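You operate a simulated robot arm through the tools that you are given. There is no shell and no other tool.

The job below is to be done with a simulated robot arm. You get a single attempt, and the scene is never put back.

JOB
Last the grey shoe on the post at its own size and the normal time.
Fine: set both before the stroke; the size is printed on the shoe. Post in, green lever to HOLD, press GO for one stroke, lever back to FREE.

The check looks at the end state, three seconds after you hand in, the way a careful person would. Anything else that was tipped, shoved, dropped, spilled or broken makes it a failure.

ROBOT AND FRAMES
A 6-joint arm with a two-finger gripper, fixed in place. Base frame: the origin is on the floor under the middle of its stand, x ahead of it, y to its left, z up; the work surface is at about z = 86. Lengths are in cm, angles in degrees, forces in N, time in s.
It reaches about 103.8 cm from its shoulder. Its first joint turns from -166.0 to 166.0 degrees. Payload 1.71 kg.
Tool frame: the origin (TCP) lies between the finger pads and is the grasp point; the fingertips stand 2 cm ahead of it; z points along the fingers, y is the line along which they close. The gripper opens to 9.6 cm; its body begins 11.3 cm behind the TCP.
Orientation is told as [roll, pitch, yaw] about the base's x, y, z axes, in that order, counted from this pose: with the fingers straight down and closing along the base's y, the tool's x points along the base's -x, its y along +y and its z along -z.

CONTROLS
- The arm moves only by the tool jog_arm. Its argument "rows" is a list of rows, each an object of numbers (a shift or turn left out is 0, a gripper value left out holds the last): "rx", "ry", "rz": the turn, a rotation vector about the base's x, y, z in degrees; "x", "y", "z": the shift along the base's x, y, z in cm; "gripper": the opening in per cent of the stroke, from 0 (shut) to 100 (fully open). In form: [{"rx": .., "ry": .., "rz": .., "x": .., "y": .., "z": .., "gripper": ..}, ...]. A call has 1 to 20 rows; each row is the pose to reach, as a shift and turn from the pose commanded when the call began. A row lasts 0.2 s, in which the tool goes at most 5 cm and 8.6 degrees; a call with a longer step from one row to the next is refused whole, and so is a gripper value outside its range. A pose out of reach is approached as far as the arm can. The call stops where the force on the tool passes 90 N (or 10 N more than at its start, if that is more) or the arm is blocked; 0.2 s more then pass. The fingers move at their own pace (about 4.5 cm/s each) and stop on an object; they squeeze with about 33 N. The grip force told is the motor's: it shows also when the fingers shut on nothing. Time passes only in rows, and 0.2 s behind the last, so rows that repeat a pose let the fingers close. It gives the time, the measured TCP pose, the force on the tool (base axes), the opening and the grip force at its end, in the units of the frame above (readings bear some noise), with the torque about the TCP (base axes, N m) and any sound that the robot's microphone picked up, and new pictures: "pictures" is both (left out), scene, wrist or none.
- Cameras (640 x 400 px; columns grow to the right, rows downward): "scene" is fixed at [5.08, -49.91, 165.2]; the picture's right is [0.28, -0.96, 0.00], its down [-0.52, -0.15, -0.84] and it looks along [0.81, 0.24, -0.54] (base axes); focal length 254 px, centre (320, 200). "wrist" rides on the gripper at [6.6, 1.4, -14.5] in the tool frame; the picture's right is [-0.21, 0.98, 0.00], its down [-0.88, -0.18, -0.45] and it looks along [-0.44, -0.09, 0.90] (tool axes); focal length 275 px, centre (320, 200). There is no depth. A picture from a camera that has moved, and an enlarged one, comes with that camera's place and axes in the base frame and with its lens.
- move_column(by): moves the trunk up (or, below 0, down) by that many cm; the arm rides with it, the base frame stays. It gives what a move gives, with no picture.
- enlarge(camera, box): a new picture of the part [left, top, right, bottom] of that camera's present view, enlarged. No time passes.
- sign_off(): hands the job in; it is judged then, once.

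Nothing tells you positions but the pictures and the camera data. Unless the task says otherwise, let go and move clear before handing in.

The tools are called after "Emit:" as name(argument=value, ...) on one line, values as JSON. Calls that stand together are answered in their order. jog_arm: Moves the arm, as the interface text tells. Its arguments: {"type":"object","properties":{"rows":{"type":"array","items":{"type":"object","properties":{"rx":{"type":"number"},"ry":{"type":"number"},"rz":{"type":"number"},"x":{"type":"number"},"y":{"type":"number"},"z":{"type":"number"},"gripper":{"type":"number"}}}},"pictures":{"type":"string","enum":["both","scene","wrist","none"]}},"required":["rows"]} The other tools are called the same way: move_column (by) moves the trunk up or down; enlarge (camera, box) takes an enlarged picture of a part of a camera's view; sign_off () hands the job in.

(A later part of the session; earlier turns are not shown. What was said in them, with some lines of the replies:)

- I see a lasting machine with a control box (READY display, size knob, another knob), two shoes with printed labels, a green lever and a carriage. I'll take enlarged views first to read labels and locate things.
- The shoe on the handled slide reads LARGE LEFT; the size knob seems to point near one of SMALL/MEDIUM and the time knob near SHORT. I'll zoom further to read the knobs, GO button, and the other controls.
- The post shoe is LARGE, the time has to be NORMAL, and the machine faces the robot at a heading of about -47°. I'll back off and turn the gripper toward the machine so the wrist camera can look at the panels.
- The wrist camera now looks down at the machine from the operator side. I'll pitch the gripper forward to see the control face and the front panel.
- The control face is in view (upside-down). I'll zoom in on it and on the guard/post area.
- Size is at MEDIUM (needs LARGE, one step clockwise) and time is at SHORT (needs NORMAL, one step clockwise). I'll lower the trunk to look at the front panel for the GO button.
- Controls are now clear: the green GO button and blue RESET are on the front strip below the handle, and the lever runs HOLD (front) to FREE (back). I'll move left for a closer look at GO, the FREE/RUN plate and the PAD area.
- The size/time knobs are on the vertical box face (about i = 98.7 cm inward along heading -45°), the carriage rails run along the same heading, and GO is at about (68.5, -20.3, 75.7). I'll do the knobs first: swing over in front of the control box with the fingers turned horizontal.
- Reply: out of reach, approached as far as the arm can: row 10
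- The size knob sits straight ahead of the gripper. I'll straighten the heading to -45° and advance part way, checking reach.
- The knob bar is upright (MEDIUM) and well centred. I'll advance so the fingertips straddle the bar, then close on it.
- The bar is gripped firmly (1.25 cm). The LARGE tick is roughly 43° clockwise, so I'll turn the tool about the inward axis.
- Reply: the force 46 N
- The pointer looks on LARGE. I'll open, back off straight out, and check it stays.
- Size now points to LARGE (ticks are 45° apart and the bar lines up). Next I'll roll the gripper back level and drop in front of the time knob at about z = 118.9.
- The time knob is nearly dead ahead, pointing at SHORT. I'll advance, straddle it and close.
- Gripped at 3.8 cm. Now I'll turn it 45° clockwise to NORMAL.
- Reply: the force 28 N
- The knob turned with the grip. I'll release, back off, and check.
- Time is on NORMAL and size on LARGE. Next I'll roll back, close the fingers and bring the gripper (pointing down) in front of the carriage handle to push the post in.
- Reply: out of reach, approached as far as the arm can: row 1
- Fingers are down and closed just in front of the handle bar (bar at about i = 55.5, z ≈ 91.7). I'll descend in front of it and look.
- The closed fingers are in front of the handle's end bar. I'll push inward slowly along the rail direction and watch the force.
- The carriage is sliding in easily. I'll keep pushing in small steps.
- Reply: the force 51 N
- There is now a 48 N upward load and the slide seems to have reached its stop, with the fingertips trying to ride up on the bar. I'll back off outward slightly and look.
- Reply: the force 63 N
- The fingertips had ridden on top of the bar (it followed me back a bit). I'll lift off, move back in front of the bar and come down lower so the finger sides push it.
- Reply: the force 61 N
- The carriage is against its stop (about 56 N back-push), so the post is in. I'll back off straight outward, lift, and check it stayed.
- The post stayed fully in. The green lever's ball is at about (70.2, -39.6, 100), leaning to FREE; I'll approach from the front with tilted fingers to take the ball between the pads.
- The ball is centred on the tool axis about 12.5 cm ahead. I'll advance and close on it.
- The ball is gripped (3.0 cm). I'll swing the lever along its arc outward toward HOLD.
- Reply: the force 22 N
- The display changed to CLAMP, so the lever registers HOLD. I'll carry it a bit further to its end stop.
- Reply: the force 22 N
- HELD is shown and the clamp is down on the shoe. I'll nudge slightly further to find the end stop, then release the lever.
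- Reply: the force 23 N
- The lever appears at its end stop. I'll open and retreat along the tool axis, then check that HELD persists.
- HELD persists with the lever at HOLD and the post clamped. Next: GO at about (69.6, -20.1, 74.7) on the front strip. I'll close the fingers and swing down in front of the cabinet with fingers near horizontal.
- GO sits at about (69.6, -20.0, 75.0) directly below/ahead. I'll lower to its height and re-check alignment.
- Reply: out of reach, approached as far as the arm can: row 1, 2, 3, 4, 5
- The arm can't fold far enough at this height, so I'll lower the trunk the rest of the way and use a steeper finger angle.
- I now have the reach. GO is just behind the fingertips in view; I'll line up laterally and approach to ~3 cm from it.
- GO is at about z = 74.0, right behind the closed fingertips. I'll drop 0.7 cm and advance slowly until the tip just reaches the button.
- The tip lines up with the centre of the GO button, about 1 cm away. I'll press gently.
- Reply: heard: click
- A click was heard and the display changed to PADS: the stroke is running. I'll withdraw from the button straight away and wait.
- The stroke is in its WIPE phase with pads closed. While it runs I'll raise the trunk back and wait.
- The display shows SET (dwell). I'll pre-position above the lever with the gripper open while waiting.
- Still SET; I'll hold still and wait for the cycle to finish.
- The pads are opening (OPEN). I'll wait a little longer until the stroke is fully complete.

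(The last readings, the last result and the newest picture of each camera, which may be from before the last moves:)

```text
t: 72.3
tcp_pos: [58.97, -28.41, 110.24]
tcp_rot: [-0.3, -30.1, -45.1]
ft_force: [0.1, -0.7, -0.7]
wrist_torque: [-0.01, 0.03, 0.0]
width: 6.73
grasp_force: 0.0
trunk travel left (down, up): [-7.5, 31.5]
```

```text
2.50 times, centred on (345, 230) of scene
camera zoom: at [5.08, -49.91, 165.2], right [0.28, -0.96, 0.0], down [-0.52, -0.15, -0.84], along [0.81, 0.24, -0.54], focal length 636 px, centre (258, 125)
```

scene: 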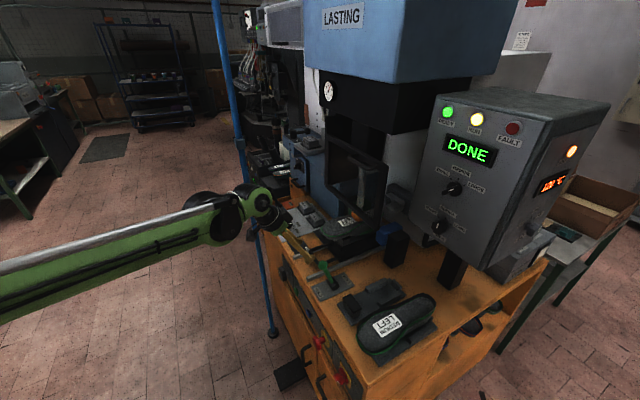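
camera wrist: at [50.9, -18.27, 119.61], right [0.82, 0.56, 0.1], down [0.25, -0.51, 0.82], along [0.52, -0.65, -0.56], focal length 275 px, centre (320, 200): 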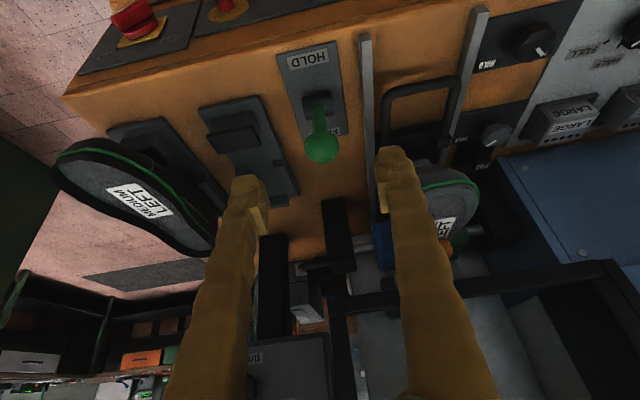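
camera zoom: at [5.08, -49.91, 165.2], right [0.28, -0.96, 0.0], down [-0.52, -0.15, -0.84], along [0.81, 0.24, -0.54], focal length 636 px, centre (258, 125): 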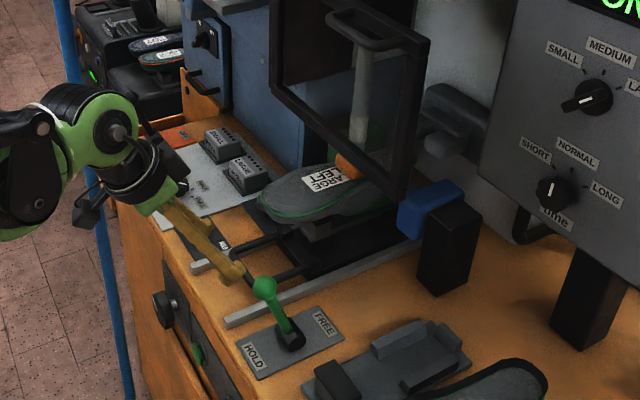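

The machine shows DONE. Now the lever back to FREE: I'll re-approach the ball and grip it.

Emit:
jog_arm(rows=[{"x": 1.5, "y": -1.5, "z": -3.4}, {"x": 3, "y": -3, "z": -6.9}, {"x": 4.4, "y": -4.5, "z": -10.2}, {"x": 4.4, "y": -4.5, "z": -10.2, "gripper": 0}, {"x": 4.4, "y": -4.5, "z": -10.2, "gripper": 0}, {"x": 4.4, "y": -4.5, "z": -10.2, "gripper": 0}, {"x": 4.4, "y": -4.5, "z": -10.2, "gripper": 0}], pictures="both")

Emit:
enlarge(camera="wrist", box=[220, 100, 420, 260])

```text
t: 73.9
tcp_pos: [63.43, -32.87, 100.33]
tcp_rot: [-0.2, -30.0, -45.1]
ft_force: [-9.1, -13.3, -7.6]
wrist_torque: [-0.06, 0.13, -0.18]
width: 3.25
grasp_force: 35.2
trunk travel left (down, up): [-7.5, 31.5]
camera wrist: at [55.23, -22.66, 109.57], right [0.82, 0.56, 0.1], down [0.25, -0.51, 0.82], along [0.52, -0.65, -0.56], focal length 275 px, centre (320, 200)
```

scene: 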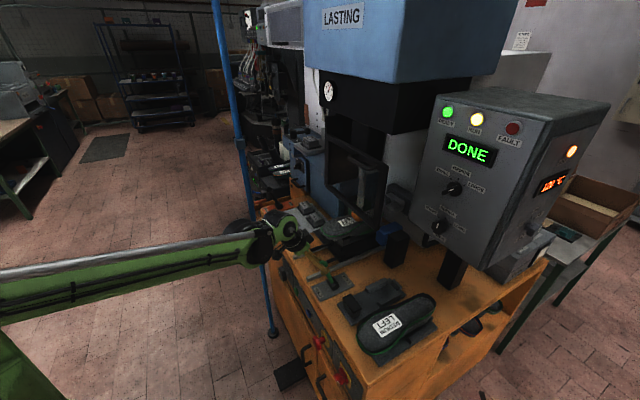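
wrist: 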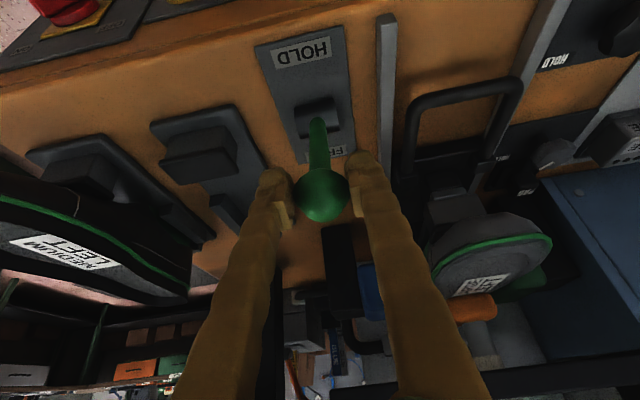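

```text
2.50 times, centred on (320, 180) of wrist
camera zoom: at [55.23, -22.66, 109.57], right [0.82, 0.56, 0.1], down [0.25, -0.51, 0.82], along [0.52, -0.65, -0.56], focal length 688 px, centre (320, 250)
```

zoom: 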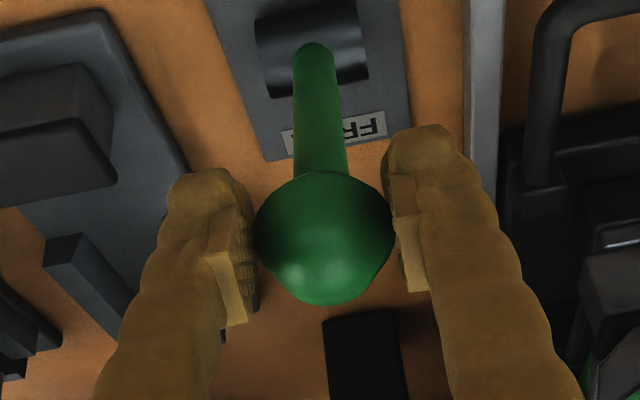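

Ball gripped. I'll swing the lever along its arc inward to FREE.

Emit:
jog_arm(rows=[{"x": 0.55, "y": -0.55, "z": 0.28}, {"x": 1.1, "y": -1.1, "z": 0.5}, {"x": 1.65, "y": -1.65, "z": 0.7}, {"x": 2.2, "y": -2.2, "z": 0.85}, {"x": 2.75, "y": -2.75, "z": 0.95}, {"x": 3.3, "y": -3.3, "z": 1.0}, {"x": 3.85, "y": -3.85, "z": 1.0}, {"x": 4.4, "y": -4.4, "z": 0.97}, {"x": 4.95, "y": -4.95, "z": 0.85}, {"x": 5.5, "y": -5.5, "z": 0.7}, {"x": 6.05, "y": -6.05, "z": 0.5}, {"x": 6.5, "y": -6.5, "z": 0.3}, {"x": 6.8, "y": -6.8, "z": 0.12}, {"x": 6.8, "y": -6.8, "z": 0.12}], pictures="both")

Emit:
enlarge(camera="scene", box=[270, 150, 420, 310])

```text
t: 76.9
tcp_pos: [70.17, -39.79, 100.46]
tcp_rot: [-0.3, -30.2, -45.0]
ft_force: [-1.9, -10.5, 20.7]
wrist_torque: [0.32, 0.46, 0.05]
width: 3.04
grasp_force: 34.7
trunk travel left (down, up): [-7.5, 31.5]
camera wrist: at [62.1, -29.56, 109.68], right [0.82, 0.56, 0.1], down [0.25, -0.51, 0.83], along [0.52, -0.65, -0.55], focal length 275 px, centre (320, 200)
```

scene: 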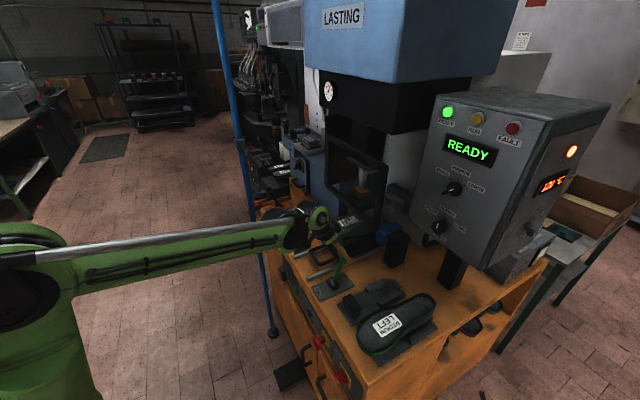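
wrist: 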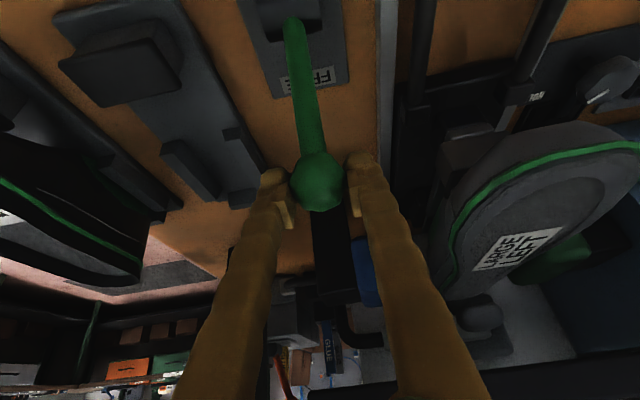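

```text
2.50 times, centred on (345, 230) of scene
camera zoom: at [5.08, -49.91, 165.2], right [0.28, -0.96, 0.0], down [-0.52, -0.15, -0.84], along [0.81, 0.24, -0.54], focal length 636 px, centre (258, 125)
```

zoom: 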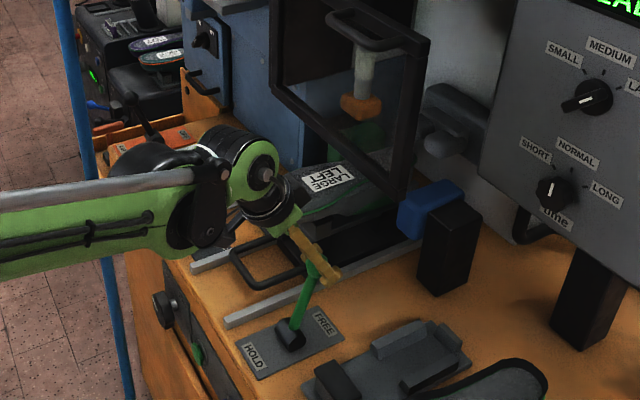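

The machine is back to READY with the clamp up and lever at FREE. I'll release and retreat clear.

Emit:
jog_arm(rows=[{"gripper": 70}, {"gripper": 70}, {"gripper": 70}, {"x": -1.4, "y": 1.4, "z": 3.4, "gripper": 70}, {"x": -2.8, "y": 2.8, "z": 6.9, "gripper": 70}, {"x": -4.2, "y": 4.2, "z": 10.4, "gripper": 70}, {"x": -6.5, "y": 6.5, "z": 13, "gripper": 70}, {"x": -9, "y": 9, "z": 16, "gripper": 70}, {"x": -12, "y": 12, "z": 18, "gripper": 70}, {"x": -15, "y": 15, "z": 20, "gripper": 70}, {"x": -15, "y": 15, "z": 20, "gripper": 70}], pictures="both")

Emit:
enlarge(camera="scene", box=[250, 150, 440, 320])

Emit:
enlarge(camera="scene", box=[415, 80, 605, 270])

Emit:
enlarge(camera="wrist", box=[220, 0, 520, 200])

```text
t: 79.3
tcp_pos: [55.06, -24.67, 120.26]
tcp_rot: [-0.2, -30.0, -45.0]
ft_force: [0.1, 0.6, 0.5]
wrist_torque: [-0.01, -0.03, 0.02]
width: 6.74
grasp_force: 0.1
trunk travel left (down, up): [-7.5, 31.5]
camera wrist: at [46.9, -14.43, 129.6], right [0.82, 0.56, 0.1], down [0.25, -0.51, 0.82], along [0.52, -0.65, -0.56], focal length 275 px, centre (320, 200)
```

scene: 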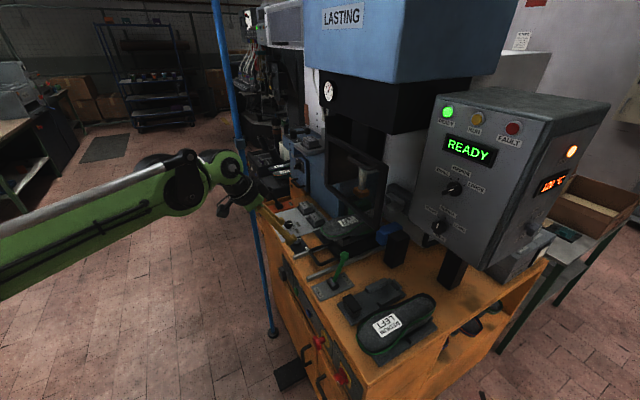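
wrist: 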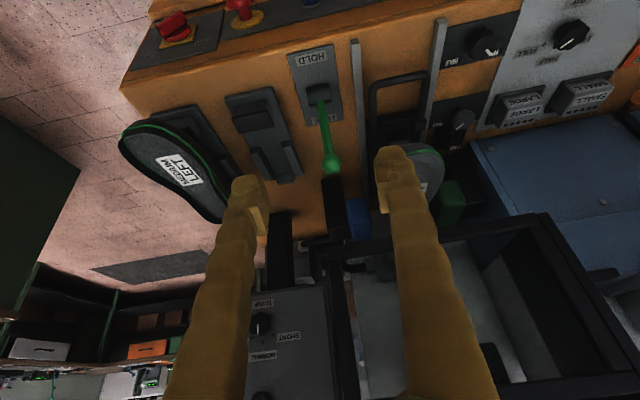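

```text
2.35 times, centred on (345, 235) of scene
camera zoom: at [5.08, -49.91, 165.2], right [0.28, -0.96, 0.0], down [-0.52, -0.15, -0.84], along [0.81, 0.24, -0.54], focal length 599 px, centre (261, 118)
```

zoom: 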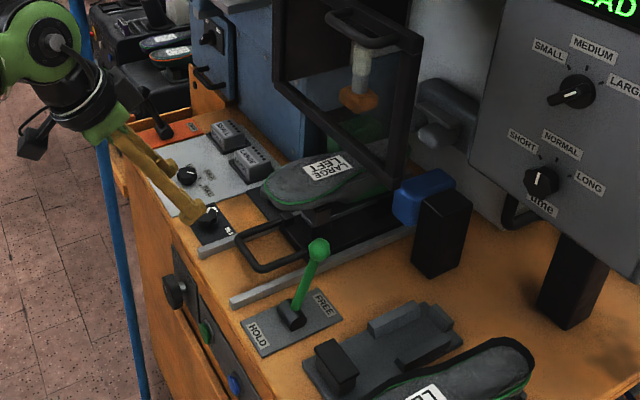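

```text
2.11 times, centred on (510, 175) of scene
camera zoom: at [5.08, -49.91, 165.2], right [0.28, -0.96, 0.0], down [-0.52, -0.15, -0.84], along [0.81, 0.24, -0.54], focal length 536 px, centre (-80, 253)
```

zoom: 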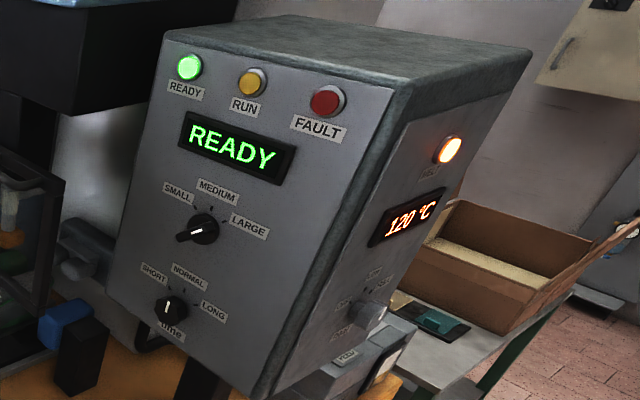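

```text
2.00 times, centred on (370, 100) of wrist
camera zoom: at [46.9, -14.43, 129.6], right [0.82, 0.56, 0.1], down [0.25, -0.51, 0.82], along [0.52, -0.65, -0.56], focal length 551 px, centre (220, 400)
```

zoom: 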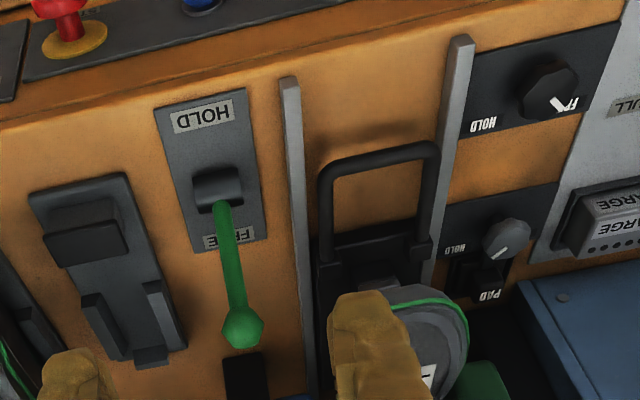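

The stroke is finished: the display reads READY, size is on LARGE, time on NORMAL, the post is in and the lever is at FREE. Nothing else was disturbed and the arm is clear, so I'm handing in.

Emit:
sign_off()

```text
The job is handed in.
```

The grey LARGE LEFT shoe on the post was lasted with one stroke at size LARGE and time NORMAL, and the job is handed in.

- **Settings:** before the stroke I turned the size knob from MEDIUM to LARGE, and the time knob from SHORT to NORMAL.
- **Post:** I pushed it in to its stop. On the first push my fingertips rode up on the handle and dragged the slide back a few centimetres. I lowered them and pushed it fully home before moving the lever.
- **Stroke:** with the lever at HOLD the display read HELD. I pressed GO once, the cycle ran through to DONE, and no fault showed.
- **End state:** the lever is back at FREE, the display reads READY, the clamp is up and the post is still in. The gripper has let go and the arm is clear. I saw nothing else moved or knocked.
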